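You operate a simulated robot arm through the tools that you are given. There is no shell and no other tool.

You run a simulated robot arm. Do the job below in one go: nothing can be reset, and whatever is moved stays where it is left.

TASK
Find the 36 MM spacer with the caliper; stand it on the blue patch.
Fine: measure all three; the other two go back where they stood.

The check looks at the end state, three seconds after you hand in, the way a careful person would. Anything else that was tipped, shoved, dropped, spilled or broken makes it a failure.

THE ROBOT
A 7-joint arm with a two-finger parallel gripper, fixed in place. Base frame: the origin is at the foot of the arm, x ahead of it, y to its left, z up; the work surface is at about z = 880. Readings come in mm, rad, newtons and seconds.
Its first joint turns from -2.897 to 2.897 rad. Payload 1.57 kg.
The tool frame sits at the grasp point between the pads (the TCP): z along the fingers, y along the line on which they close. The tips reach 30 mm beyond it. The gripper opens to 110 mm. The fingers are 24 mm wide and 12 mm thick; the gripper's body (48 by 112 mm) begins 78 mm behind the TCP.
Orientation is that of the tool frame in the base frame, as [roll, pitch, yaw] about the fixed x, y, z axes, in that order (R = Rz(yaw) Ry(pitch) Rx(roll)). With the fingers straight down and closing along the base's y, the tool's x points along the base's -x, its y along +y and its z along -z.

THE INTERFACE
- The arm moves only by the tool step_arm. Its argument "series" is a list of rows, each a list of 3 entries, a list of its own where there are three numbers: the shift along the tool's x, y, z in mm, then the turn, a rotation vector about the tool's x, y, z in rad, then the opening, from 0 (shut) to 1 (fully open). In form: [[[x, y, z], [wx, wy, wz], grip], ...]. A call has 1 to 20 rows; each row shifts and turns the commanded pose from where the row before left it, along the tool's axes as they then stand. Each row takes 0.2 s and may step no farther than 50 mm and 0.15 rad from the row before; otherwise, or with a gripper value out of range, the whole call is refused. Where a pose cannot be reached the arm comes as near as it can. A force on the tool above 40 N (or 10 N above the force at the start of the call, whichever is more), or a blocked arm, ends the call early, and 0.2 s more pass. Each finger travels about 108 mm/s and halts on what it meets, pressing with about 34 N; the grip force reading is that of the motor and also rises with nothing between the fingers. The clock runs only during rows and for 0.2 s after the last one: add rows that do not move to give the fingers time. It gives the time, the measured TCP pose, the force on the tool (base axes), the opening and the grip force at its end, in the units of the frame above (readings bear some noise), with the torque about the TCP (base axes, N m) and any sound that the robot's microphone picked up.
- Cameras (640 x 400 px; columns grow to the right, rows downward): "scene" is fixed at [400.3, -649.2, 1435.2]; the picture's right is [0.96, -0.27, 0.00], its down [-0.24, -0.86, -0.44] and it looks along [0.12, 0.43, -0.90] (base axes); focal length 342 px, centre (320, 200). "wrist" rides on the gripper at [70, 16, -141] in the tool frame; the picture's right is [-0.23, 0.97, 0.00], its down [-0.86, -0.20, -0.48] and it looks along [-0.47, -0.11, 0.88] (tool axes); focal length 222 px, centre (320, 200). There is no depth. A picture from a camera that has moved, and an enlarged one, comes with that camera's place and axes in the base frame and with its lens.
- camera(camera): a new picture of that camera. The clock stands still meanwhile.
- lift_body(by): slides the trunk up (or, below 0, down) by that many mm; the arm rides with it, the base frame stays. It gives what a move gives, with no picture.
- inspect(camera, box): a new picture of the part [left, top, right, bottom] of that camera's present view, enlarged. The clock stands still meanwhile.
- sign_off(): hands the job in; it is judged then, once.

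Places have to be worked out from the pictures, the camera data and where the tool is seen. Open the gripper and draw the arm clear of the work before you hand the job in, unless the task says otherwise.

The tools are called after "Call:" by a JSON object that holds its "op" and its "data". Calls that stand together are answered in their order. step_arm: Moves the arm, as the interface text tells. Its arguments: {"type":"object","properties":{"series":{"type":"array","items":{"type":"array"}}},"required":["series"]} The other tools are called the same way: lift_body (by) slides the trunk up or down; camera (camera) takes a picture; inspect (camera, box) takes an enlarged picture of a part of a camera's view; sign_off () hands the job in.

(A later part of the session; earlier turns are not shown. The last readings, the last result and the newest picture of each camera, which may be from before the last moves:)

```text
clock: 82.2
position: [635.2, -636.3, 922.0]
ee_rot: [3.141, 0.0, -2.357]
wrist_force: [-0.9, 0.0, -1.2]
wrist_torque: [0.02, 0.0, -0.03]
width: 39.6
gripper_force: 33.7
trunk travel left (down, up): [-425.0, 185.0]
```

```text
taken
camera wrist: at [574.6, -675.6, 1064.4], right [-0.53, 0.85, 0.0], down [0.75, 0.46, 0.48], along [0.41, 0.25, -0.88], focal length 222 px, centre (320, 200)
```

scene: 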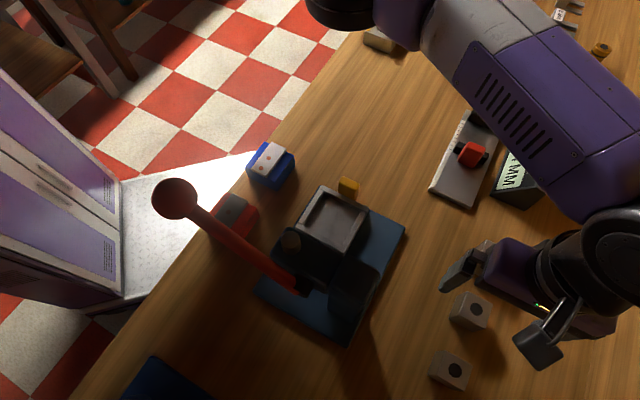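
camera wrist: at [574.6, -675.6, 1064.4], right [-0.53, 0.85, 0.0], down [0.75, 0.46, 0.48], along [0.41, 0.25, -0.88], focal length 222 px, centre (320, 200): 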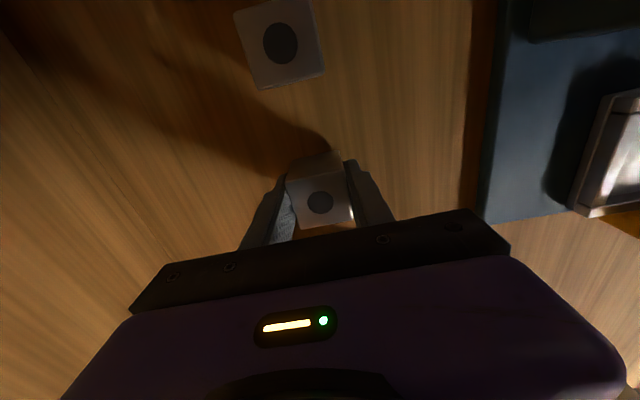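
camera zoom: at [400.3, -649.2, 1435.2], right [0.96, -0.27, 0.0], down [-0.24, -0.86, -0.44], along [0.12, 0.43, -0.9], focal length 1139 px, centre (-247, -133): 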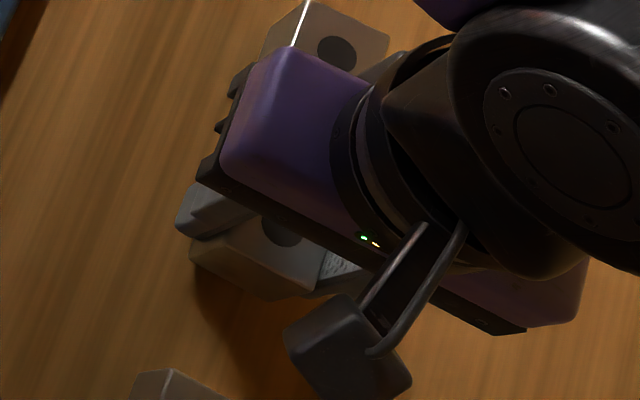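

The comparison with the pre-grasp picture shows about 1 mm too much in u. I correct that and lower.

Call:
{"op": "step_arm", "data": {"series": [[[1.0, 0, 0], [0, 0, 0], 0], [[0, 0, 2], [0, 0, 0], 0], [[0, 0, 2], [0, 0, 0], 0], [[0, 0, 1], [0, 0, 0], 0], [[0, 0, 0], [0, 0, 0], 0]]}}

Call:
{"op": "inspect", "data": {"camera": "scene", "box": [400, 240, 580, 360]}}

```text
clock: 83.4
position: [634.7, -639.3, 918.1]
ee_rot: [3.141, 0.002, -2.357]
wrist_force: [-0.5, 0.2, -1.9]
wrist_torque: [-0.01, 0.0, 0.0]
width: 39.4
gripper_force: 34.0
trunk travel left (down, up): [-425.0, 185.0]
```

```text
3.33 times, centred on (490, 300) of scene
camera zoom: at [400.3, -649.2, 1435.2], right [0.96, -0.27, 0.0], down [-0.24, -0.86, -0.44], along [0.12, 0.43, -0.9], focal length 1139 px, centre (-247, -133)
```

zoom: 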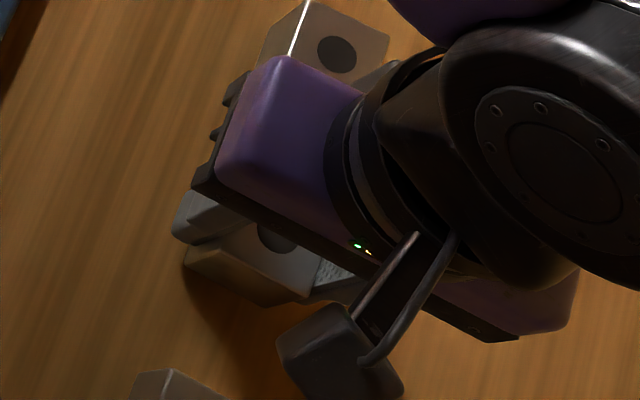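

Alignment is within about 1 mm of the original picture. I lower in small steps to contact.

Call:
{"op": "step_arm", "data": {"series": [[[0, 0, 0.7], [0, 0, 0], 0], [[0, 0, 0.7], [0, 0, 0], 0], [[0, 0, 0], [0, 0, 0], 0]]}}

```text
clock: 84.2
position: [634.4, -638.5, 917.7]
ee_rot: [3.141, -0.001, -2.356]
wrist_force: [-0.6, -0.5, -1.3]
wrist_torque: [0.02, 0.01, -0.03]
width: 39.5
gripper_force: 34.2
trunk travel left (down, up): [-425.0, 185.0]
```

No contact yet, so I go down slightly more.

Call:
{"op": "step_arm", "data": {"series": [[[0, 0, 0.7], [0, 0, 0], 0], [[0, 0, 0.6], [0, 0, 0], 0], [[0, 0, 0], [0, 0, 0], 0]]}}

```text
clock: 85.0
position: [634.0, -637.9, 915.1]
ee_rot: [-3.141, 0.001, -2.355]
wrist_force: [0.0, 0.1, -0.1]
wrist_torque: [0.0, 0.03, -0.04]
width: 39.6
gripper_force: 33.8
trunk travel left (down, up): [-425.0, 185.0]
```

The force is starting to change sign (about 0 N from -1.3). One more small step.

Call:
{"op": "step_arm", "data": {"series": [[[0, 0, 0.6], [0, 0, 0], 0], [[0, 0, 0], [0, 0, 0], 0]]}}

Call:
{"op": "inspect", "data": {"camera": "scene", "box": [400, 240, 580, 360]}}

```text
clock: 85.6
position: [634.6, -638.3, 916.7]
ee_rot: [-3.142, 0.0, -2.357]
wrist_force: [0.3, -0.1, -0.7]
wrist_torque: [-0.02, -0.01, 0.03]
width: 39.5
gripper_force: 33.8
trunk travel left (down, up): [-425.0, 185.0]
```

```text
3.33 times, centred on (490, 300) of scene
camera zoom: at [400.3, -649.2, 1435.2], right [0.96, -0.27, 0.0], down [-0.24, -0.86, -0.44], along [0.12, 0.43, -0.9], focal length 1139 px, centre (-247, -133)
```

zoom: 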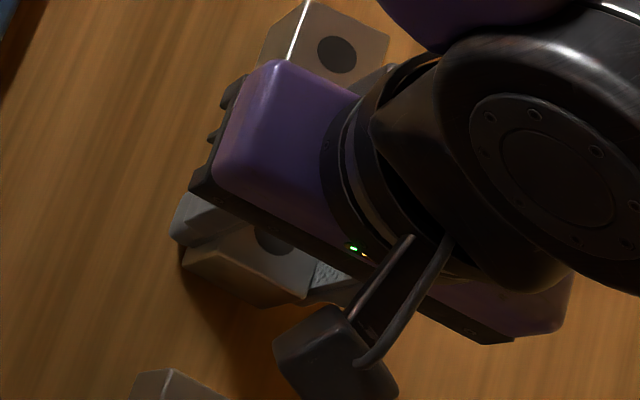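

The gripper appears about 1 mm low in u, so I shift back 0.8 mm and continue lowering.

Call:
{"op": "step_arm", "data": {"series": [[[-0.8, 0, 0], [0, 0, 0], 0], [[0, 0, 0.5], [0, 0, 0], 0], [[0, 0, 0.5], [0, 0, 0], 0], [[0, 0, 0], [0, 0, 0], 0]]}}

```text
clock: 86.6
position: [635.2, -638.9, 915.3]
ee_rot: [-3.139, -0.001, -2.356]
wrist_force: [-0.1, 0.4, 2.5]
wrist_torque: [0.05, 0.01, 0.02]
width: 39.5
gripper_force: 33.7
trunk travel left (down, up): [-425.0, 185.0]
```

Light contact of 2.5 N: spacer 2 is on the table. I release, rise and move over spacer 3.

Call:
{"op": "step_arm", "data": {"series": [[[0, 0, 0], [0, 0, 0], 0.42], [[0, 0, 0], [0, 0, 0], 0.6], [[0, 0, 0], [0, 0, 0], 0.8], [[0, 0, -15], [0, 0, 0], 1], [[0, 0, -30], [0, 0, 0], 1], [[0, 0, -30], [0, 0, 0], 1], [[30, 0, 0], [0, 0, 0], 1], [[30, 0, 0], [0, 0, 0], 1], [[30, 0, 0], [0, 0, 0], 1], [[0, 0, 0], [0, 0, 0], 1], [[0, 0, 0], [0, 0, 0], 1]]}}

Call:
{"op": "inspect", "data": {"camera": "scene", "box": [400, 220, 560, 400]}}

Call:
{"op": "camera", "data": {"camera": "wrist"}}

Call:
{"op": "camera", "data": {"camera": "scene"}}

```text
clock: 89.0
position: [560.7, -678.9, 988.7]
ee_rot: [-3.141, -0.001, -2.355]
wrist_force: [0.4, 0.0, 0.1]
wrist_torque: [-0.01, 0.0, 0.03]
width: 110.1
gripper_force: 0.1
out of reach, approached as far as the arm can: row 8, 9
trunk travel left (down, up): [-425.0, 185.0]
```

```text
2.22 times, centred on (480, 310) of scene
camera zoom: at [400.3, -649.2, 1435.2], right [0.96, -0.27, 0.0], down [-0.24, -0.86, -0.44], along [0.12, 0.43, -0.9], focal length 760 px, centre (-36, -44)
```

zoom: 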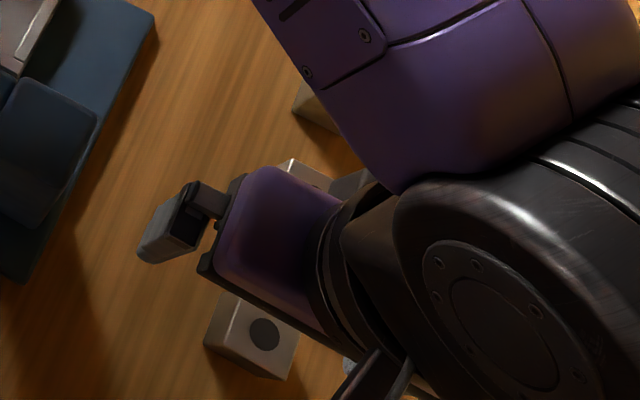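

```text
taken
camera wrist: at [499.6, -716.7, 1129.9], right [-0.53, 0.85, 0.0], down [0.75, 0.46, 0.48], along [0.41, 0.25, -0.88], focal length 222 px, centre (320, 200)
```

wrist: 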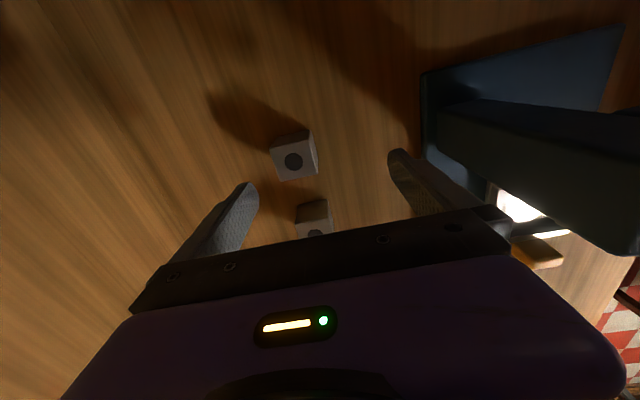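

```text
taken
```

scene: 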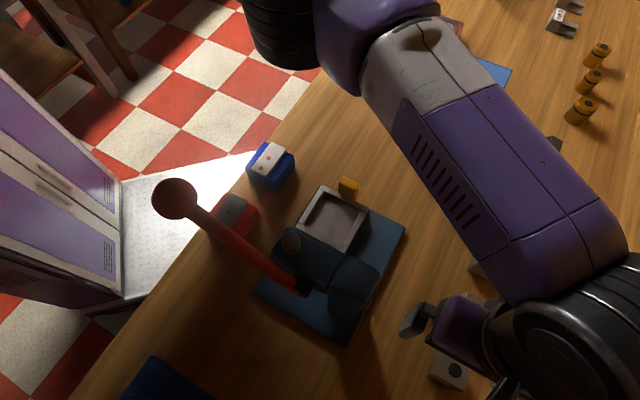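

The arm hit a joint limit near spacer 3 at this yaw: the TCP reads (560.7, -678.9), about 24 mm short in v. I turn the tool back by 0.1 rad to regain reach and check where it ends up.

Call:
{"op": "step_arm", "data": {"series": [[[0, 0, 0], [0, 0, 0.05], 1], [[0, 0, 0], [0, 0, 0.05], 1], [[0, 0, 0], [0, 0, 0], 1], [[0, 0, 0], [0, 0, 0], 1]]}}

Call:
{"op": "camera", "data": {"camera": "wrist"}}

```text
clock: 90.0
position: [562.3, -679.3, 988.6]
ee_rot: [3.141, 0.0, -2.456]
wrist_force: [-0.5, 0.4, 0.4]
wrist_torque: [0.01, 0.04, -0.02]
width: 110.1
gripper_force: 0.2
trunk travel left (down, up): [-425.0, 185.0]
```

```text
taken
camera wrist: at [497.0, -710.5, 1129.4], right [-0.44, 0.9, 0.0], down [0.79, 0.39, 0.48], along [0.43, 0.21, -0.88], focal length 222 px, centre (320, 200)
```

wrist: 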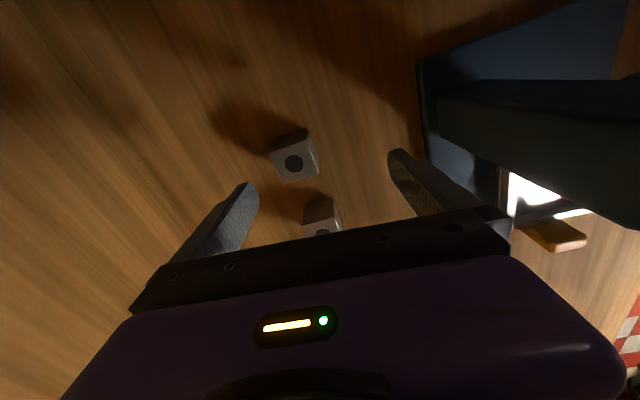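

The tool turned by 0.1 rad and is stable. I enlarge to find spacer 3's offset from the tool.

Call:
{"op": "inspect", "data": {"camera": "wrist", "box": [230, 100, 370, 200]}}

```text
4.00 times, centred on (300, 150) of wrist
camera zoom: at [497.0, -710.5, 1129.4], right [-0.44, 0.9, 0.0], down [0.79, 0.39, 0.48], along [0.43, 0.21, -0.88], focal length 888 px, centre (400, 400)
```

zoom: 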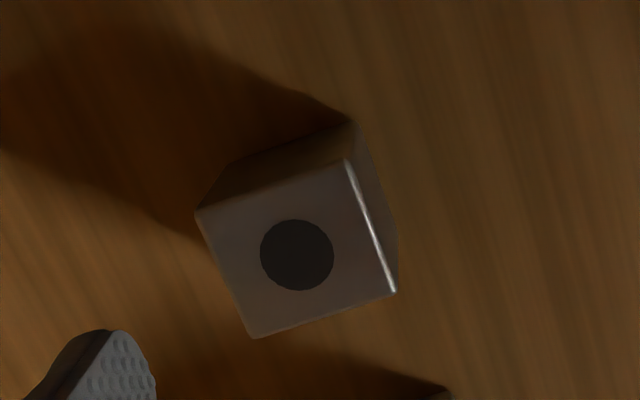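

Spacer 3 is at about (570.5, -701), offset (+7.2, -23.4) in the tool frame and rotated about 6° relative to the tool. I move above it and turn back 0.05 rad to reduce the misalignment.

Call:
{"op": "step_arm", "data": {"series": [[[3.6, -11.7, 0], [0, 0, 0], 1], [[3.6, -11.7, 0], [0, 0, 0], 1], [[0, 0, 0], [0, 0, -0.05], 1], [[0, 0, 0], [0, 0, 0], 1], [[0, 0, 0], [0, 0, 0], 1]]}}

Call:
{"op": "inspect", "data": {"camera": "wrist", "box": [250, 110, 390, 200]}}

Call:
{"op": "camera", "data": {"camera": "scene"}}

```text
clock: 91.2
position: [562.3, -677.9, 989.4]
ee_rot: [-3.14, 0.0, -2.407]
wrist_force: [1.0, 1.1, 0.6]
wrist_torque: [-0.01, -0.04, -0.03]
width: 110.0
gripper_force: 0.1
out of reach, approached as far as the arm can: row 1, 2
trunk travel left (down, up): [-425.0, 185.0]
```

```text
4.44 times, centred on (320, 155) of wrist
camera zoom: at [498.6, -713.9, 1129.7], right [-0.49, 0.87, 0.0], down [0.77, 0.43, 0.48], along [0.42, 0.23, -0.88], focal length 987 px, centre (320, 400)
```

zoom: 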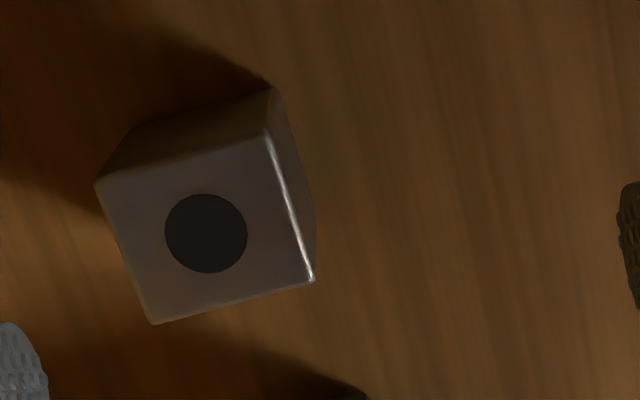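

```text
taken
```

scene: 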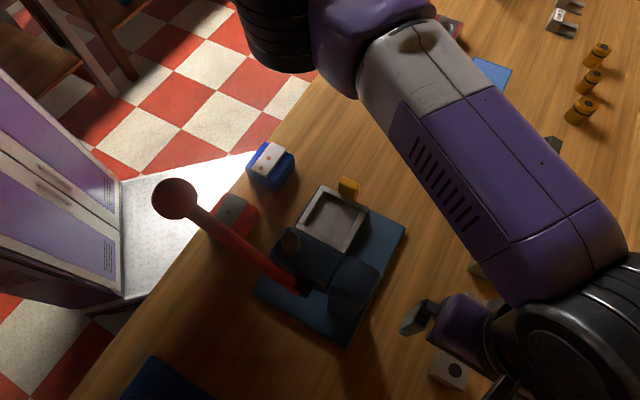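

The limit seems to be reach-related rather than yaw. I test whether it eases nearer the table by descending 30 mm (tips stay above the spacers) and then trying the outward shift again.

Call:
{"op": "step_arm", "data": {"series": [[[0, 0, 15], [0, 0, 0], 1], [[0, 0, 12], [0, 0, 0], 1], [[2, -8, 0], [0, 0, 0], 1], [[2, -8, 0], [0, 0, 0], 1], [[0, 0, 0], [0, 0, 0], 1]]}}

```text
clock: 92.4
position: [563.7, -676.9, 962.5]
ee_rot: [-3.141, -0.001, -2.408]
wrist_force: [-0.2, -0.8, 0.4]
wrist_torque: [0.01, 0.0, 0.01]
width: 110.1
gripper_force: 0.0
out of reach, approached as far as the arm can: row 3, 4
trunk travel left (down, up): [-425.0, 185.0]
```

Still blocked at the same place, so height isn't the limit. I raise again and try the other grasp orientation, turning the tool about −87° so the fingers close along u, to see whether that frees the reach.

Call:
{"op": "step_arm", "data": {"series": [[[0, 0, -30], [0, 0, 0], 1], [[0, 0, -10], [0, 0, 0.1], 1], [[0, 0, 0], [0, 0, 0.14], 1], [[0, 0, 0], [0, 0, 0.14], 1], [[0, 0, 0], [0, 0, 0.14], 1], [[0, 0, 0], [0, 0, 0.14], 1], [[0, 0, 0], [0, 0, 0.14], 1], [[0, 0, 0], [0, 0, 0.14], 1], [[0, 0, 0], [0, 0, 0.14], 1], [[0, 0, 0], [0, 0, 0.14], 1], [[0, 0, 0], [0, 0, 0.14], 1], [[0, 0, 0], [0, 0, 0.14], 1], [[0, 0, 0], [0, 0, 0.02], 1], [[0, 0, 0], [0, 0, 0], 1], [[0, 0, 0], [0, 0, 0], 1]]}}

Call:
{"op": "camera", "data": {"camera": "wrist"}}

Call:
{"op": "camera", "data": {"camera": "scene"}}

```text
clock: 95.6
position: [563.1, -678.3, 1001.5]
ee_rot: [3.142, 0.0, 2.356]
wrist_force: [-0.7, -0.3, -0.7]
wrist_torque: [-0.02, -0.04, 0.0]
width: 110.1
gripper_force: 0.0
trunk travel left (down, up): [-425.0, 185.0]
```

```text
taken
camera wrist: at [523.9, -618.1, 1143.0], right [0.85, 0.53, 0.0], down [0.46, -0.75, 0.48], along [0.25, -0.41, -0.88], focal length 222 px, centre (320, 200)
```

wrist: 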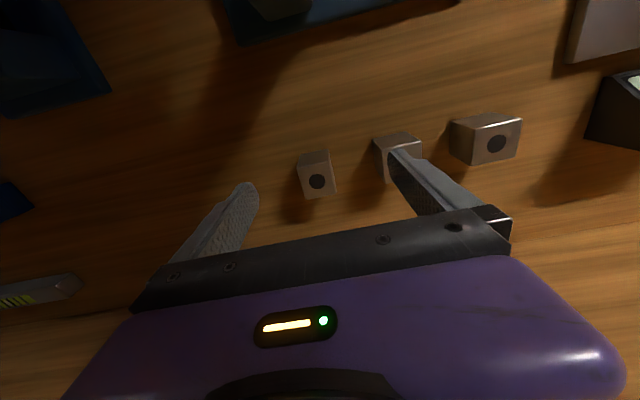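

```text
taken
```

scene: 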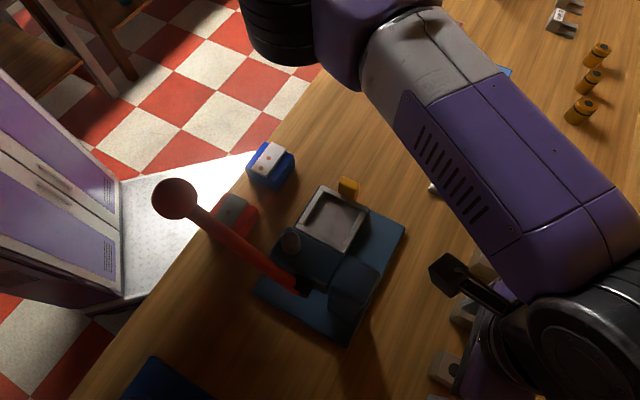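

At 135° yaw the tool is steady. I narrow the opening to 68 mm to stay clear of spacer 2 and try moving over spacer 3.

Call:
{"op": "step_arm", "data": {"series": [[[0, 0, 0], [0, 0, 0], 0.62], [[-10, -5, 0], [0, 0, 0], 0.62], [[-11, -6, 0], [0, 0, 0], 0.62], [[0, 0, 0], [0, 0, 0], 0.62], [[0, 0, 0], [0, 0, 0], 0.62]]}}

Call:
{"op": "camera", "data": {"camera": "wrist"}}

```text
clock: 96.8
position: [561.3, -678.4, 1001.9]
ee_rot: [3.141, 0.001, 2.358]
wrist_force: [0.6, -0.3, -0.4]
wrist_torque: [-0.03, 0.0, -0.02]
width: 68.3
gripper_force: 0.1
out of reach, approached as far as the arm can: row 2, 3
trunk travel left (down, up): [-425.0, 185.0]
```

```text
taken
camera wrist: at [523.4, -618.8, 1143.1], right [0.85, 0.53, 0.0], down [0.46, -0.75, 0.48], along [0.25, -0.41, -0.88], focal length 222 px, centre (320, 200)
```

wrist: 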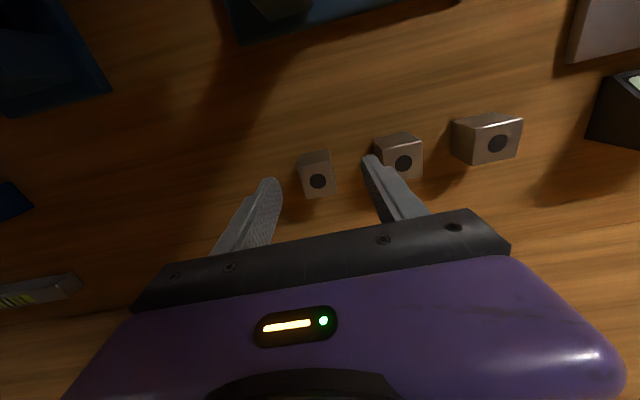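

The reach limit doesn't depend on tool yaw or height, so it comes from the arm's posture. I look at the arm in the scene view to understand it.

Call:
{"op": "inspect", "data": {"camera": "scene", "box": [220, 0, 640, 400]}}

```text
1.00 times, centred on (430, 200) of scene (not enlarged: the box is as wide or as high as the picture)
camera zoom: at [400.3, -649.2, 1435.2], right [0.96, -0.27, 0.0], down [-0.24, -0.86, -0.44], along [0.12, 0.43, -0.9], focal length 342 px, centre (210, 200)
```

zoom: 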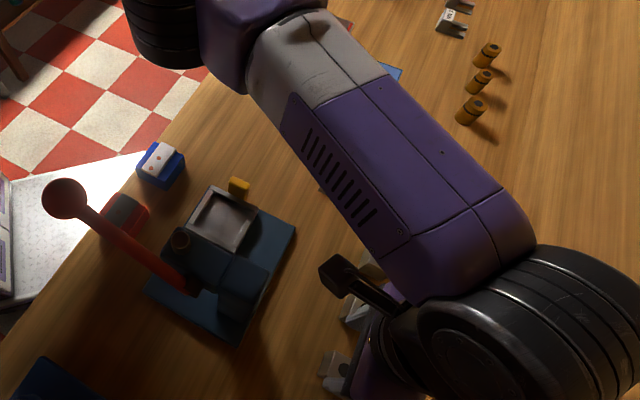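

The wrist seems to sit outboard of the tool, limiting reach by about 25 mm. A small tilt of roughly 10° about the closing axis (u) keeps the pads flat on the spacer's faces and buys that reach. I tilt and then try the shift.

Call:
{"op": "step_arm", "data": {"series": [[[0, 0, 0], [0, -0.085, 0], 0.62], [[0, 0, 0], [0, -0.085, 0], 0.62], [[0, 0, 0], [0, 0, 0], 0.62], [[-11, -5, 2], [0, 0, 0], 0.62], [[-11, -5, 2], [0, 0, 0], 0.62], [[0, 0, 0], [0, 0, 0], 0.62], [[0, 0, 0], [0, 0, 0], 0.62]]}}

Call:
{"op": "camera", "data": {"camera": "wrist"}}

```text
clock: 98.4
position: [571.5, -700.3, 1002.0]
ee_rot: [-3.141, 0.169, 2.358]
wrist_force: [0.9, -0.5, -0.1]
wrist_torque: [0.01, 0.0, -0.03]
width: 68.3
gripper_force: 0.1
trunk travel left (down, up): [-425.0, 185.0]
```

```text
taken
camera wrist: at [516.1, -624.9, 1128.5], right [0.85, 0.53, 0.04], down [0.4, -0.68, 0.62], along [0.35, -0.51, -0.79], focal length 222 px, centre (320, 200)
```

wrist: 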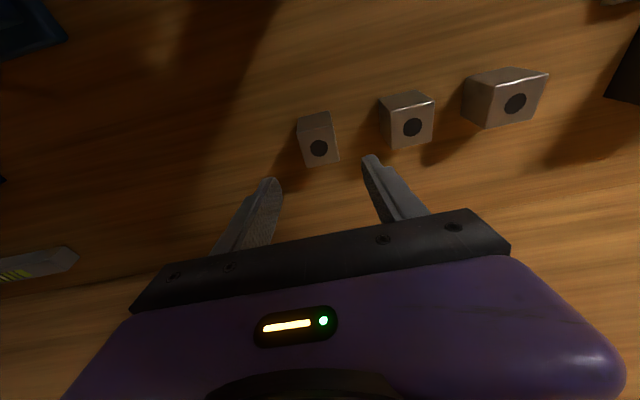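

The tilt works: the TCP is at (571.5, -700.3), right over spacer 3. I zoom to check the alignment.

Call:
{"op": "inspect", "data": {"camera": "wrist", "box": [250, 80, 410, 200]}}

```text
3.33 times, centred on (330, 140) of wrist
camera zoom: at [516.1, -624.9, 1128.5], right [0.85, 0.53, 0.04], down [0.4, -0.68, 0.62], along [0.35, -0.51, -0.79], focal length 740 px, centre (287, 400)
```

zoom: 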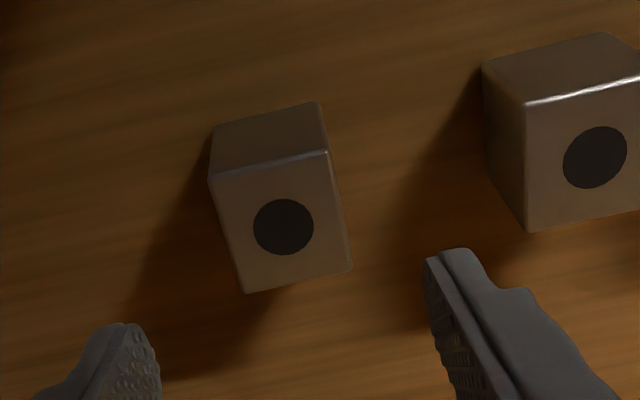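

Spacer 3 is 1.9 mm further in u and 1 mm less in v than the tool. I correct and descend vertically in the tilted frame in two stages, checking reach.

Call:
{"op": "step_arm", "data": {"series": [[[1.0, 1.9, 0], [0, 0, 0], 0.62], [[3.4, 0, 19.7], [0, 0, 0], 0.62], [[3.4, 0, 19.7], [0, 0, 0], 0.62], [[0, 0, 0], [0, 0, 0], 0.62]]}}

Call:
{"op": "inspect", "data": {"camera": "wrist", "box": [220, 80, 420, 205]}}

```text
clock: 99.4
position: [572.5, -698.5, 960.7]
ee_rot: [-3.141, 0.171, 2.358]
wrist_force: [-0.2, -0.6, 2.1]
wrist_torque: [0.0, 0.03, -0.01]
width: 68.2
gripper_force: 0.1
trunk travel left (down, up): [-425.0, 185.0]
```

```text
3.20 times, centred on (320, 142) of wrist
camera zoom: at [517.8, -622.8, 1088.6], right [0.85, 0.53, 0.04], down [0.4, -0.68, 0.62], along [0.35, -0.51, -0.79], focal length 711 px, centre (320, 384)
```

zoom: 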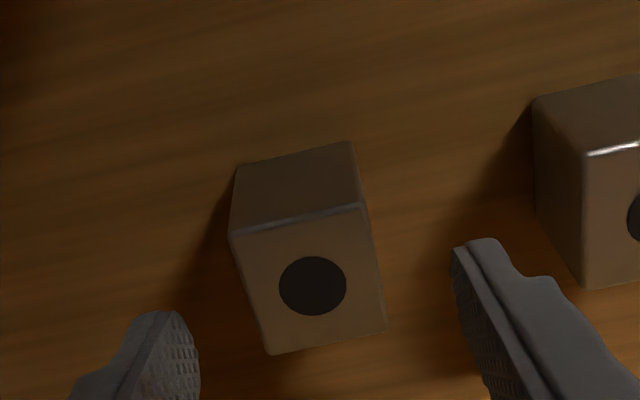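

Alignment is within 1 mm. I descend the remaining 42 mm and close gradually on spacer 3.

Call:
{"op": "step_arm", "data": {"series": [[[3.4, -0.7, 19.7], [0, 0, 0], 0.62], [[2.5, 0, 14.8], [0, 0, 0], 0.62], [[1.2, 0, 6.9], [0, 0, 0], 0.62], [[0, 0, 0], [0, 0, 0], 0.62], [[0, 0, 0], [0, 0, 0], 0.5], [[0, 0, 0], [0, 0, 0], 0.42]]}}

Call:
{"op": "inspect", "data": {"camera": "wrist", "box": [220, 80, 420, 205]}}

Call:
{"op": "inspect", "data": {"camera": "scene", "box": [380, 260, 560, 400]}}

```text
clock: 100.8
position: [570.5, -699.5, 919.7]
ee_rot: [-3.141, 0.171, 2.357]
wrist_force: [-0.4, 0.1, 0.6]
wrist_torque: [0.01, -0.01, -0.01]
width: 46.3
gripper_force: 0.0
trunk travel left (down, up): [-425.0, 185.0]
```

```text
3.20 times, centred on (320, 142) of wrist
camera zoom: at [516.6, -624.0, 1047.2], right [0.85, 0.53, 0.04], down [0.4, -0.68, 0.62], along [0.35, -0.51, -0.79], focal length 711 px, centre (320, 384)
```

zoom: 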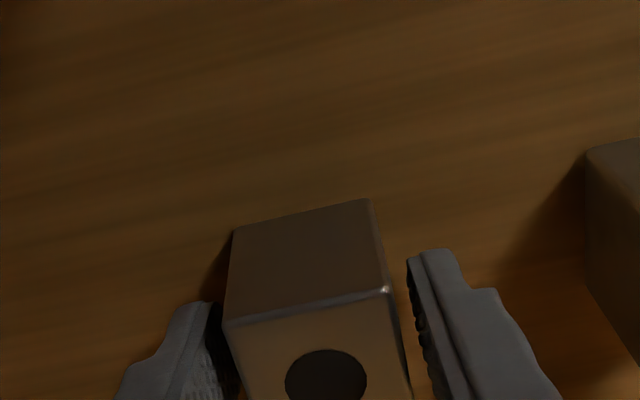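

```text
2.86 times, centred on (470, 330) of scene
camera zoom: at [400.3, -649.2, 1435.2], right [0.96, -0.27, 0.0], down [-0.24, -0.86, -0.44], along [0.12, 0.43, -0.9], focal length 977 px, centre (-109, -171)
```

zoom: 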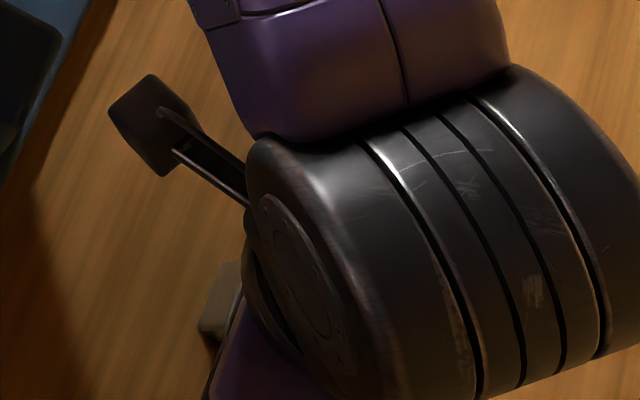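

The fingers straddle spacer 3 evenly, so I close fully. The width reading along u is a first hint of its size.

Call:
{"op": "step_arm", "data": {"series": [[[0, 0, 0], [0, 0, 0], 0.38], [[0, 0, 0], [0, 0, 0], 0.34], [[0, 0, 0], [0, 0, 0], 0.28], [[0, 0, 0], [0, 0, 0], 0.15], [[0, 0, 0], [0, 0, 0], 0.0], [[0, 0, 0], [0, 0, 0], 0.0]]}}

```text
clock: 102.2
position: [571.6, -699.8, 919.4]
ee_rot: [3.14, 0.17, 2.358]
wrist_force: [0.5, -0.1, 1.3]
wrist_torque: [-0.01, 0.02, 0.01]
width: 35.6
gripper_force: 34.3
trunk travel left (down, up): [-425.0, 185.0]
```

Width reads 35.6 mm, consistent with 36. To regrasp it upright in the other direction, I lift it slightly and set it down nearby at u≈-75, v≈862, keeping the same tilt so it stays upright.

Call:
{"op": "step_arm", "data": {"series": [[[-1.7, 0, -9.9], [0, 0, 0], 0], [[-1.7, 0, -9.9], [0, 0, 0], 0], [[18.2, 8, -3.1], [0, 0, 0], 0], [[18.2, 8, -3.1], [0, 0, 0], 0], [[0, 0, 0], [0, 0, 0], 0], [[2.5, 0, 14.8], [0, 0, 0], 0], [[0, 0, 0], [0, 0, 0], 0]]}}

Call:
{"op": "camera", "data": {"camera": "scene"}}

```text
clock: 103.5
position: [558.2, -664.9, 939.9]
ee_rot: [-3.135, 0.178, 2.363]
wrist_force: [2.8, -5.8, 3.9]
wrist_torque: [1.12, 0.8, 0.12]
width: 35.7
gripper_force: 34.0
trunk travel left (down, up): [-425.0, 185.0]
stopped in row 6: the force on the tool passed its limit at 57 N (the readings are from after the stop); the commanded pose is now the measured one
```

```text
taken
```

scene: 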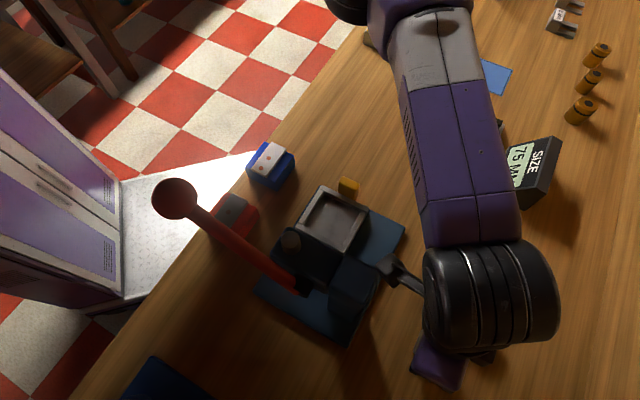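

The call was stopped by a 57 N contact while descending. The camera arm may have touched the machine's tall blue part, so I inspect before moving further.

Call:
{"op": "inspect", "data": {"camera": "scene", "box": [140, 120, 420, 360]}}

Call:
{"op": "inspect", "data": {"camera": "scene", "box": [320, 220, 500, 400]}}

Call:
{"op": "camera", "data": {"camera": "wrist"}}

```text
1.67 times, centred on (280, 240) of scene
camera zoom: at [400.3, -649.2, 1435.2], right [0.96, -0.27, 0.0], down [-0.24, -0.86, -0.44], along [0.12, 0.43, -0.9], focal length 570 px, centre (387, 133)
```

zoom: 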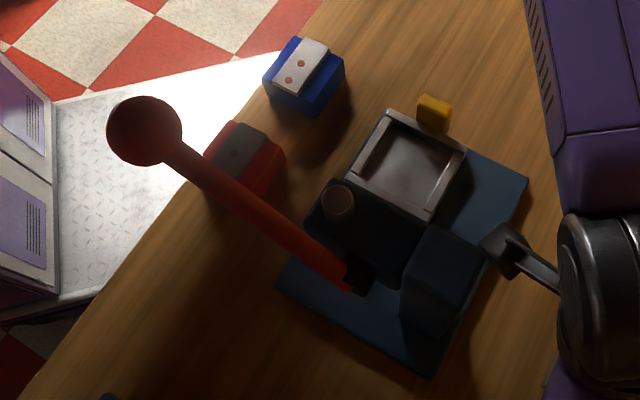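

```text
2.22 times, centred on (410, 310) of scene
camera zoom: at [400.3, -649.2, 1435.2], right [0.96, -0.27, 0.0], down [-0.24, -0.86, -0.44], along [0.12, 0.43, -0.9], focal length 760 px, centre (120, -44)
```

zoom: 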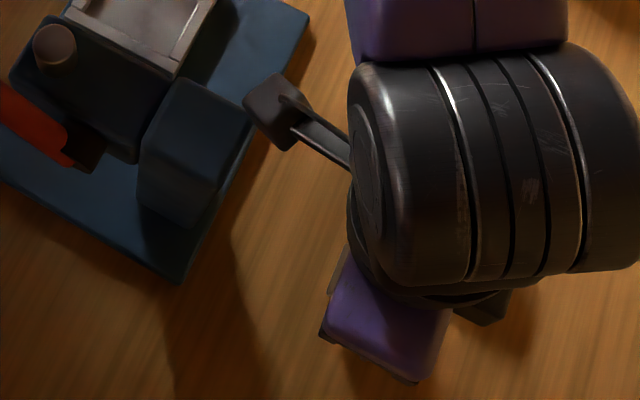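

```text
taken
camera wrist: at [502.9, -587.9, 1066.6], right [0.84, 0.54, 0.03], down [0.4, -0.67, 0.62], along [0.36, -0.51, -0.78], focal length 222 px, centre (320, 200)
```

wrist: 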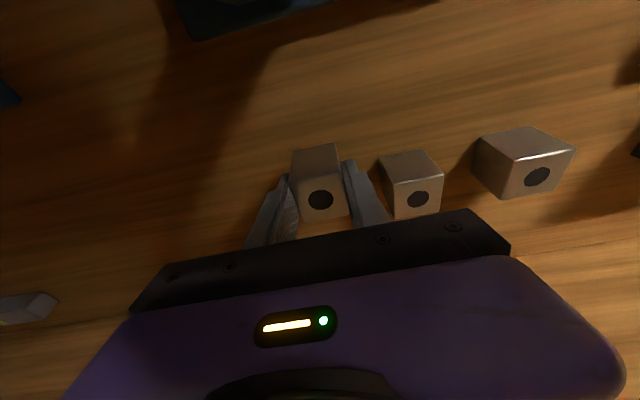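

The machine stands exactly as before; only the camera housing grazed its tall blue column while I was lowering. I rise, move away from it toward +v, and re-read the pose.

Call:
{"op": "step_arm", "data": {"series": [[[-3.4, 0, -19.7], [0, 0, 0], 0], [[-3.4, 0, -19.7], [0, 0, 0], 0], [[-13.7, 0, -17.7], [0, 0, 0], 0], [[-17.3, 0, 3], [0, 0, 0], 0], [[0, 0, 0], [0, 0, 0], 0], [[0, 0, 0], [0, 0, 0], 0]]}}

Call:
{"op": "inspect", "data": {"camera": "scene", "box": [320, 220, 500, 400]}}

Call:
{"op": "camera", "data": {"camera": "wrist"}}

```text
clock: 105.0
position: [577.3, -684.9, 1000.5]
ee_rot: [-3.137, 0.177, 2.36]
wrist_force: [0.1, 0.8, -1.0]
wrist_torque: [0.02, 0.02, 0.02]
width: 35.5
gripper_force: 34.6
trunk travel left (down, up): [-425.0, 185.0]
```

```text
2.22 times, centred on (410, 310) of scene
camera zoom: at [400.3, -649.2, 1435.2], right [0.96, -0.27, 0.0], down [-0.24, -0.86, -0.44], along [0.12, 0.43, -0.9], focal length 760 px, centre (120, -44)
```

zoom: 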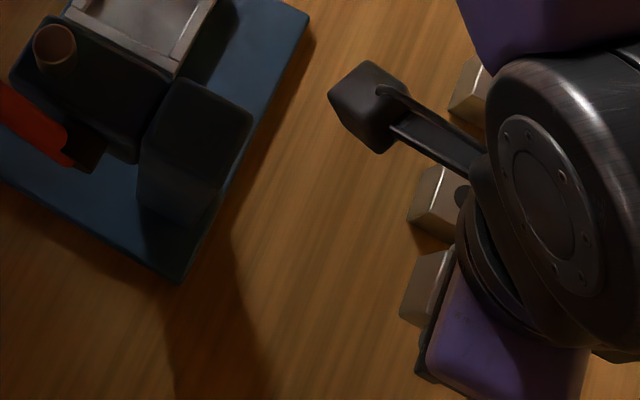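

```text
taken
camera wrist: at [522.8, -607.7, 1126.6], right [0.84, 0.53, 0.03], down [0.4, -0.67, 0.62], along [0.36, -0.51, -0.78], focal length 222 px, centre (320, 200)
```

wrist: 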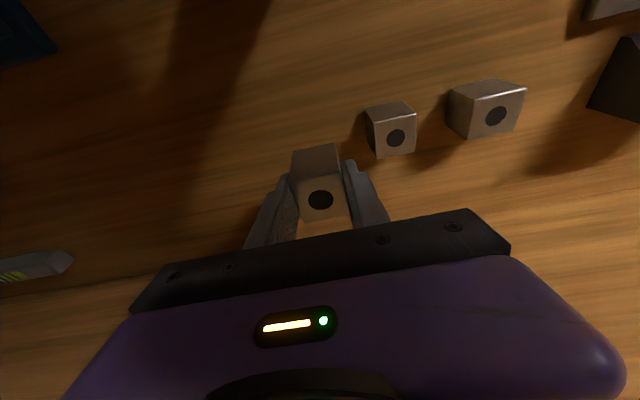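

The machine is undisturbed. I correct the small orientation deviation from that contact and carry spacer 3 along +u to the free spot between spacer 1 and the display (u≈158, v≈900).

Call:
{"op": "step_arm", "data": {"series": [[[0, 0, 0], [-0.0055, 0.0075, 0.004], 0], [[-1, 33.4, 0.2], [0, 0, 0], 0], [[-1, 33.4, 0.2], [0, 0, 0], 0], [[-1, 33.4, 0.2], [0, 0, 0], 0], [[-1, 33.4, 0.2], [0, 0, 0], 0], [[-1, 33.4, 0.2], [0, 0, 0], 0], [[-1, 33.4, 0.1], [0, 0, 0], 0], [[-1, 33.6, 0.1], [0, 0, 0], 0], [[0, 0, 0], [0, 0, 0], 0], [[0, 0, 0], [0, 0, 0], 0]]}}

Call:
{"op": "camera", "data": {"camera": "wrist"}}

Call:
{"op": "camera", "data": {"camera": "scene"}}

```text
clock: 107.2
position: [746.8, -522.5, 999.4]
ee_rot: [-3.141, 0.169, 2.357]
wrist_force: [-0.2, 0.2, -0.4]
wrist_torque: [0.01, -0.01, 0.0]
width: 35.5
gripper_force: 33.4
trunk travel left (down, up): [-425.0, 185.0]
```

```text
taken
camera wrist: at [692.0, -447.3, 1127.5], right [0.85, 0.53, 0.04], down [0.4, -0.68, 0.62], along [0.35, -0.51, -0.79], focal length 222 px, centre (320, 200)
```

wrist: 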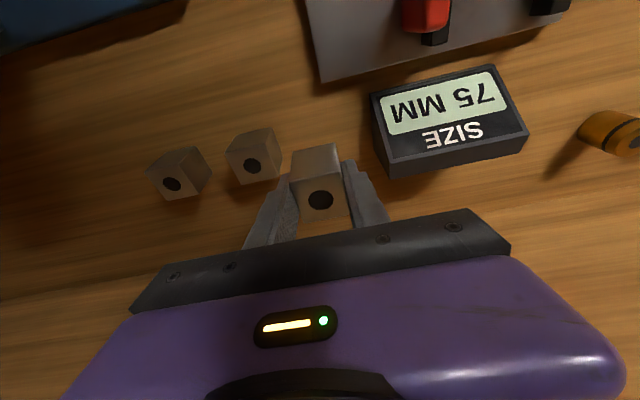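

```text
taken
```

scene: 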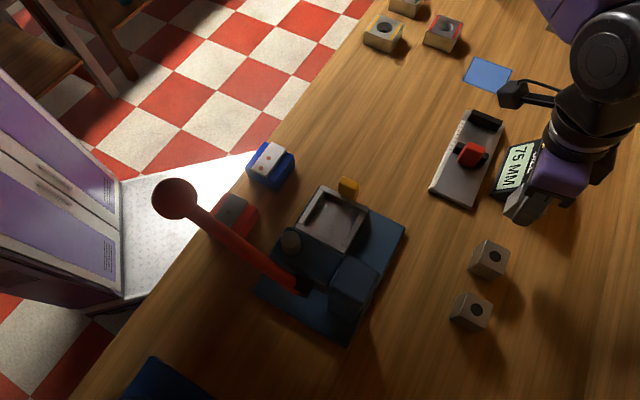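

Spacers 1 and 2 stand where they were. I lower spacer 3 here, with the final few mm in small steps.

Call:
{"op": "step_arm", "data": {"series": [[[3.4, 0, 19.7], [0, 0, 0], 0], [[3.4, 0, 19.7], [0, 0, 0], 0], [[3.4, 0, 19.7], [0, 0, 0], 0], [[2.5, 0, 14.8], [0, 0, 0], 0], [[0.3, 0, 2], [0, 0, 0], 0], [[0, 0, 0], [0, 0, 0], 0]]}}

```text
clock: 108.5
position: [747.6, -524.1, 924.4]
ee_rot: [3.141, 0.168, 2.358]
wrist_force: [0.7, 0.9, -1.7]
wrist_torque: [-0.03, -0.02, 0.02]
width: 35.3
gripper_force: 33.8
trunk travel left (down, up): [-425.0, 185.0]
```

About 4–5 mm remain, so I continue down in small steps.

Call:
{"op": "step_arm", "data": {"series": [[[0.3, 0, 1.5], [0, 0, 0], 0], [[0.2, 0, 1.0], [0, 0, 0], 0], [[0.1, 0, 0.7], [0, 0, 0], 0], [[0, 0, 0], [0, 0, 0], 0]]}}

```text
clock: 109.5
position: [748.5, -523.5, 920.6]
ee_rot: [3.141, 0.17, 2.359]
wrist_force: [-2.2, 1.0, 4.5]
wrist_torque: [-0.04, 0.03, -0.01]
width: 35.6
gripper_force: 34.3
trunk travel left (down, up): [-425.0, 185.0]
```

Light contact of 4.5 N: spacer 3 is standing. I open to about 54 mm only (spacer 1 is near), rise and undo the tilt.

Call:
{"op": "step_arm", "data": {"series": [[[0, 0, -0.2], [0, 0, 0], 0], [[0, 0, 0], [0, 0, 0], 0.38], [[0, 0, 0], [0, 0, 0], 0.44], [[0, 0, 0], [0, 0, 0], 0.49], [[0, 0, 0], [0, 0, 0], 0.49], [[-1.7, 0, -9.9], [0, 0, 0], 0.49], [[-4.2, 0, -24.6], [0, 0, 0], 0.49], [[-5.1, 0, -29.6], [0, 0, 0], 0.49], [[-3.4, 0, -19.7], [0, 0, 0], 0.49], [[0, 0, 0], [0, 0.085, 0], 0.49], [[0, 0, 0], [0, 0.085, 0], 0.49], [[0, 0, 0], [0, 0, 0], 0.49]]}}

Call:
{"op": "camera", "data": {"camera": "wrist"}}

Call:
{"op": "camera", "data": {"camera": "scene"}}

```text
clock: 112.2
position: [747.1, -523.8, 1004.4]
ee_rot: [3.141, -0.001, 2.358]
wrist_force: [0.8, 0.1, 0.3]
wrist_torque: [-0.02, -0.01, 0.0]
width: 53.8
gripper_force: 0.1
trunk travel left (down, up): [-425.0, 185.0]
```

```text
taken
camera wrist: at [709.3, -463.8, 1145.9], right [0.85, 0.53, 0.0], down [0.47, -0.75, 0.48], along [0.25, -0.4, -0.88], focal length 222 px, centre (320, 200)
```

wrist: 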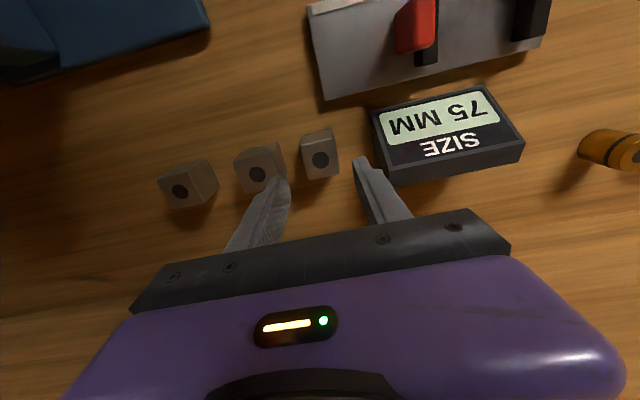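

```text
taken
```

scene: 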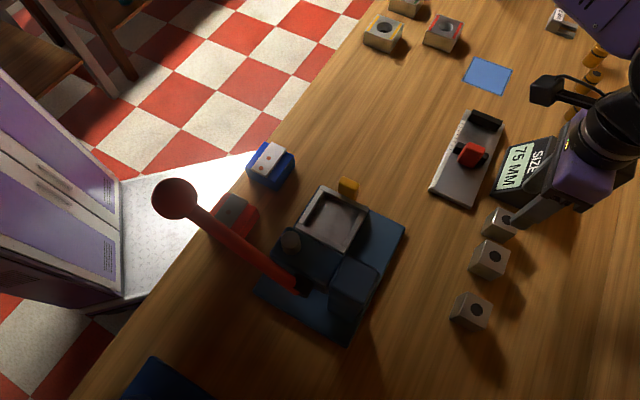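

Spacer 3 is standing between spacer 1 and the display. I raise a little and rotate the tool back to 225° so the fingers close along v.

Call:
{"op": "step_arm", "data": {"series": [[[0, 0, -15], [0, 0, -0.131], 0.49], [[0, 0, 0], [0, 0, -0.131], 0.49], [[0, 0, 0], [0, 0, -0.131], 0.49], [[0, 0, 0], [0, 0, -0.131], 0.49], [[0, 0, 0], [0, 0, -0.131], 0.49], [[0, 0, 0], [0, 0, -0.131], 0.49], [[0, 0, 0], [0, 0, -0.131], 0.49], [[0, 0, 0], [0, 0, -0.131], 0.49], [[0, 0, 0], [0, 0, -0.131], 0.49], [[0, 0, 0], [0, 0, -0.131], 0.49], [[0, 0, 0], [0, 0, -0.131], 0.55], [[0, 0, 0], [0, 0, -0.131], 0.62], [[0, 0, 0], [0, 0, 0], 0.62], [[0, 0, 0], [0, 0, 0], 0.62]]}}

Call:
{"op": "camera", "data": {"camera": "wrist"}}

Call:
{"op": "inspect", "data": {"camera": "wrist", "box": [250, 110, 390, 200]}}

```text
clock: 115.2
position: [747.7, -522.7, 1019.7]
ee_rot: [3.14, 0.001, -2.35]
wrist_force: [0.9, -0.1, 0.7]
wrist_torque: [-0.03, -0.01, 0.02]
width: 68.1
gripper_force: 0.1
trunk travel left (down, up): [-425.0, 185.0]
```

```text
taken
camera wrist: at [686.5, -562.4, 1160.3], right [-0.53, 0.85, 0.0], down [0.74, 0.47, 0.48], along [0.4, 0.26, -0.88], focal length 222 px, centre (320, 200)
```

wrist: 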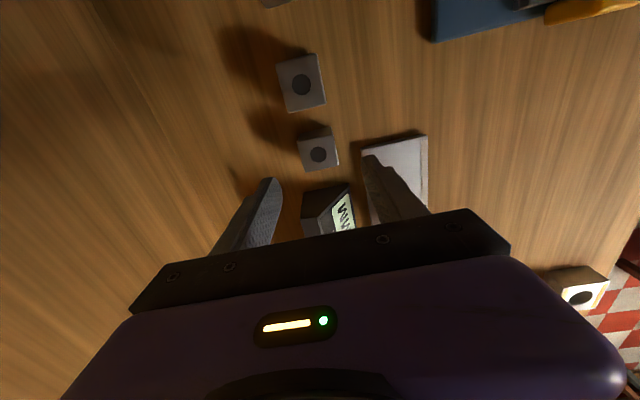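

```text
4.44 times, centred on (320, 155) of wrist
camera zoom: at [686.5, -562.4, 1160.3], right [-0.53, 0.85, 0.0], down [0.74, 0.47, 0.48], along [0.4, 0.26, -0.88], focal length 987 px, centre (320, 400)
```

zoom: 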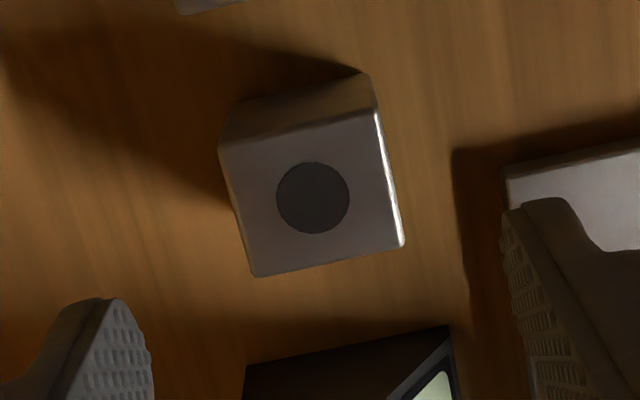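

Spacer 3 is at offset (-1.2, +1.6) mm in (u, v) from the tool. I correct, descend to z≈916 and close on it.

Call:
{"op": "step_arm", "data": {"series": [[[1.2, -1.6, 20], [0, 0, 0], 0.62], [[0, 0, 30], [0, 0, 0], 0.62], [[0, 0, 30], [0, 0, 0], 0.62], [[0, 0, 17], [0, 0, 0], 0.62], [[0, 0, 6.2], [0, 0, 0], 0.62], [[0, 0, 0], [0, 0, 0], 0.5], [[0, 0, 0], [0, 0, 0], 0.44], [[0, 0, 0], [0, 0, 0], 0.44]]}}

Call:
{"op": "inspect", "data": {"camera": "wrist", "box": [220, 100, 420, 225]}}

```text
clock: 117.0
position: [748.4, -523.7, 917.5]
ee_rot: [3.141, 0.0, -2.354]
wrist_force: [0.3, -1.1, -0.3]
wrist_torque: [0.02, 0.01, 0.04]
width: 48.3
gripper_force: 0.0
trunk travel left (down, up): [-425.0, 185.0]
```

```text
3.20 times, centred on (320, 162) of wrist
camera zoom: at [687.3, -564.0, 1057.9], right [-0.53, 0.85, 0.0], down [0.74, 0.47, 0.48], along [0.41, 0.26, -0.88], focal length 711 px, centre (320, 320)
```

zoom: 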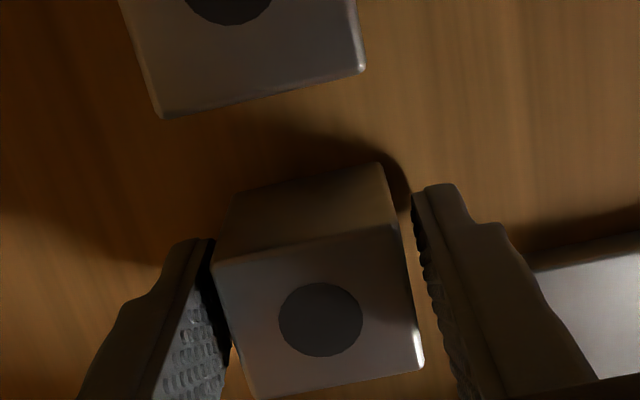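

Centred again. I close, lift and carry spacer 3 to the caliper.

Call:
{"op": "step_arm", "data": {"series": [[[0, 0, 0], [0, 0, 0], 0.38], [[0, 0, 0], [0, 0, 0], 0.3], [[0, 0, 0], [0, 0, 0], 0.15], [[0, 0, 0], [0, 0, 0], 0.0], [[0, 0, 0], [0, 0, 0], 0.0], [[0, 0, -15], [0, 0, 0], 0], [[0, 0, -30], [0, 0, 0], 0], [[0, 0, -35], [0, 0, 0], 0], [[0, 0, -33], [0, 0, 0], 0], [[-28.5, 15.2, 0], [0, 0, 0], 0], [[-28.5, 15.2, 0], [0, 0, 0], 0], [[-28.5, 15.2, 0], [0, 0, 0], 0], [[-28.5, 15.2, 0], [0, 0, 0], 0], [[-28.5, 15.2, 0], [0, 0, 0], 0], [[-28.5, 15.2, 0], [0, 0, 0], 0], [[0, 0, 0], [0, 0, 0], 0], [[0, 0, 0], [0, 0, 0], 0]]}}

Call:
{"op": "inspect", "data": {"camera": "scene", "box": [400, 220, 560, 400]}}

Call:
{"op": "inspect", "data": {"camera": "wrist", "box": [220, 40, 420, 240]}}

```text
clock: 120.5
position: [802.1, -340.7, 1029.9]
ee_rot: [3.14, -0.001, -2.354]
wrist_force: [0.3, 0.3, -0.8]
wrist_torque: [-0.03, 0.0, -0.01]
width: 39.5
gripper_force: 34.4
trunk travel left (down, up): [-425.0, 185.0]
```

```text
2.22 times, centred on (480, 310) of scene
camera zoom: at [400.3, -649.2, 1435.2], right [0.96, -0.27, 0.0], down [-0.24, -0.86, -0.44], along [0.12, 0.43, -0.9], focal length 760 px, centre (-36, -44)
```

zoom: 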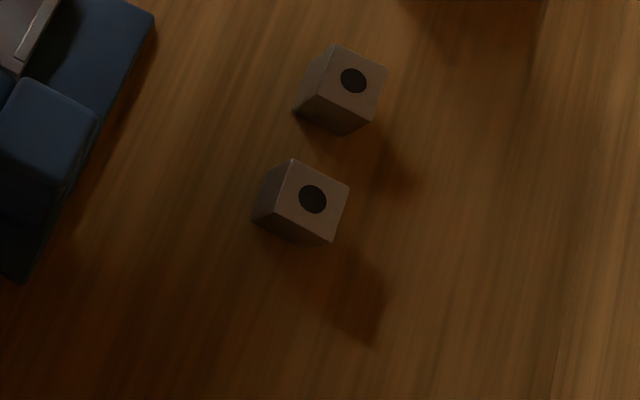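

```text
2.00 times, centred on (320, 140) of wrist
camera zoom: at [741.0, -379.3, 1171.0], right [-0.53, 0.85, 0.0], down [0.74, 0.47, 0.48], along [0.4, 0.26, -0.88], focal length 444 px, centre (320, 320)
```

zoom: 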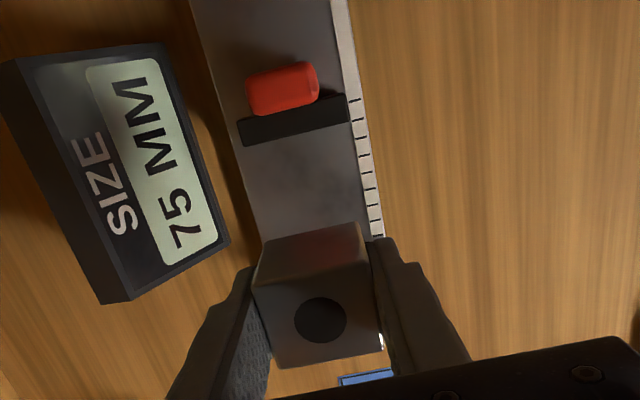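

Spacers 1 and 2 match their original pixels. I nudge +2.5 mm in u and lower spacer 3 toward the plate.

Call:
{"op": "step_arm", "data": {"series": [[[-2.5, -0.8, 0], [0, 0, 0], 0], [[0, 0, 25], [0, 0, 0], 0], [[0, 0, 28], [0, 0, 0], 0], [[0, 0, 20], [0, 0, 0], 0], [[0, 0, 5], [0, 0, 0], 0], [[0, 0, 0], [0, 0, 0], 0], [[0, 0, 0], [0, 0, 0], 0]]}}

Call:
{"op": "inspect", "data": {"camera": "scene", "box": [430, 60, 560, 160]}}

```text
clock: 122.2
position: [804.5, -337.7, 951.6]
ee_rot: [3.14, 0.0, -2.352]
wrist_force: [-0.5, 0.1, -1.5]
wrist_torque: [-0.01, 0.0, -0.03]
width: 39.5
gripper_force: 34.4
trunk travel left (down, up): [-425.0, 185.0]
```

```text
4.00 times, centred on (495, 110) of scene
camera zoom: at [400.3, -649.2, 1435.2], right [0.96, -0.27, 0.0], down [-0.24, -0.86, -0.44], along [0.12, 0.43, -0.9], focal length 1367 px, centre (-380, 560)
```

zoom: 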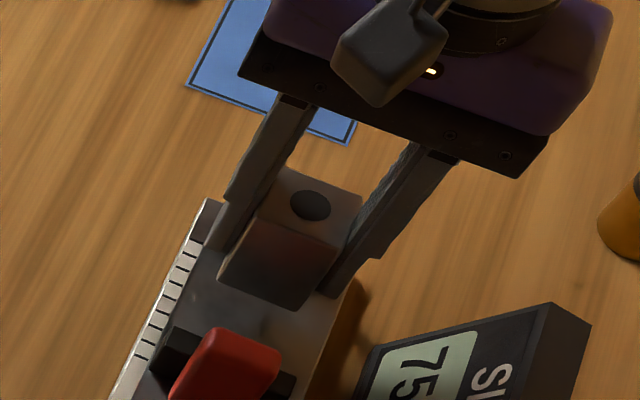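

The position resembles the earlier placements. I lower 22 mm and then look for contact.

Call:
{"op": "step_arm", "data": {"series": [[[0, 0, 8], [0, 0, 0], 0], [[0, 0, 7], [0, 0, 0], 0], [[0, 0, 4], [0, 0, 0], 0], [[0, 0, 2], [0, 0, 0], 0], [[0, 0, 1], [0, 0, 0], 0], [[0, 0, 0], [0, 0, 0], 0]]}}

```text
clock: 123.5
position: [804.1, -339.1, 930.5]
ee_rot: [3.141, -0.002, -2.353]
wrist_force: [-1.1, 0.0, -1.3]
wrist_torque: [0.01, 0.0, -0.02]
width: 39.3
gripper_force: 33.4
trunk travel left (down, up): [-425.0, 185.0]
```

No contact yet at z≈930. Continuing in small steps.

Call:
{"op": "step_arm", "data": {"series": [[[0, 0, 0.8], [0, 0, 0], 0], [[0, 0, 0.8], [0, 0, 0], 0], [[0, 0, 0], [0, 0, 0], 0]]}}

```text
clock: 124.3
position: [805.2, -337.6, 928.6]
ee_rot: [3.141, 0.001, -2.353]
wrist_force: [-0.7, 0.7, 9.6]
wrist_torque: [0.07, 0.01, 0.01]
width: 39.8
gripper_force: 34.2
trunk travel left (down, up): [-425.0, 185.0]
```

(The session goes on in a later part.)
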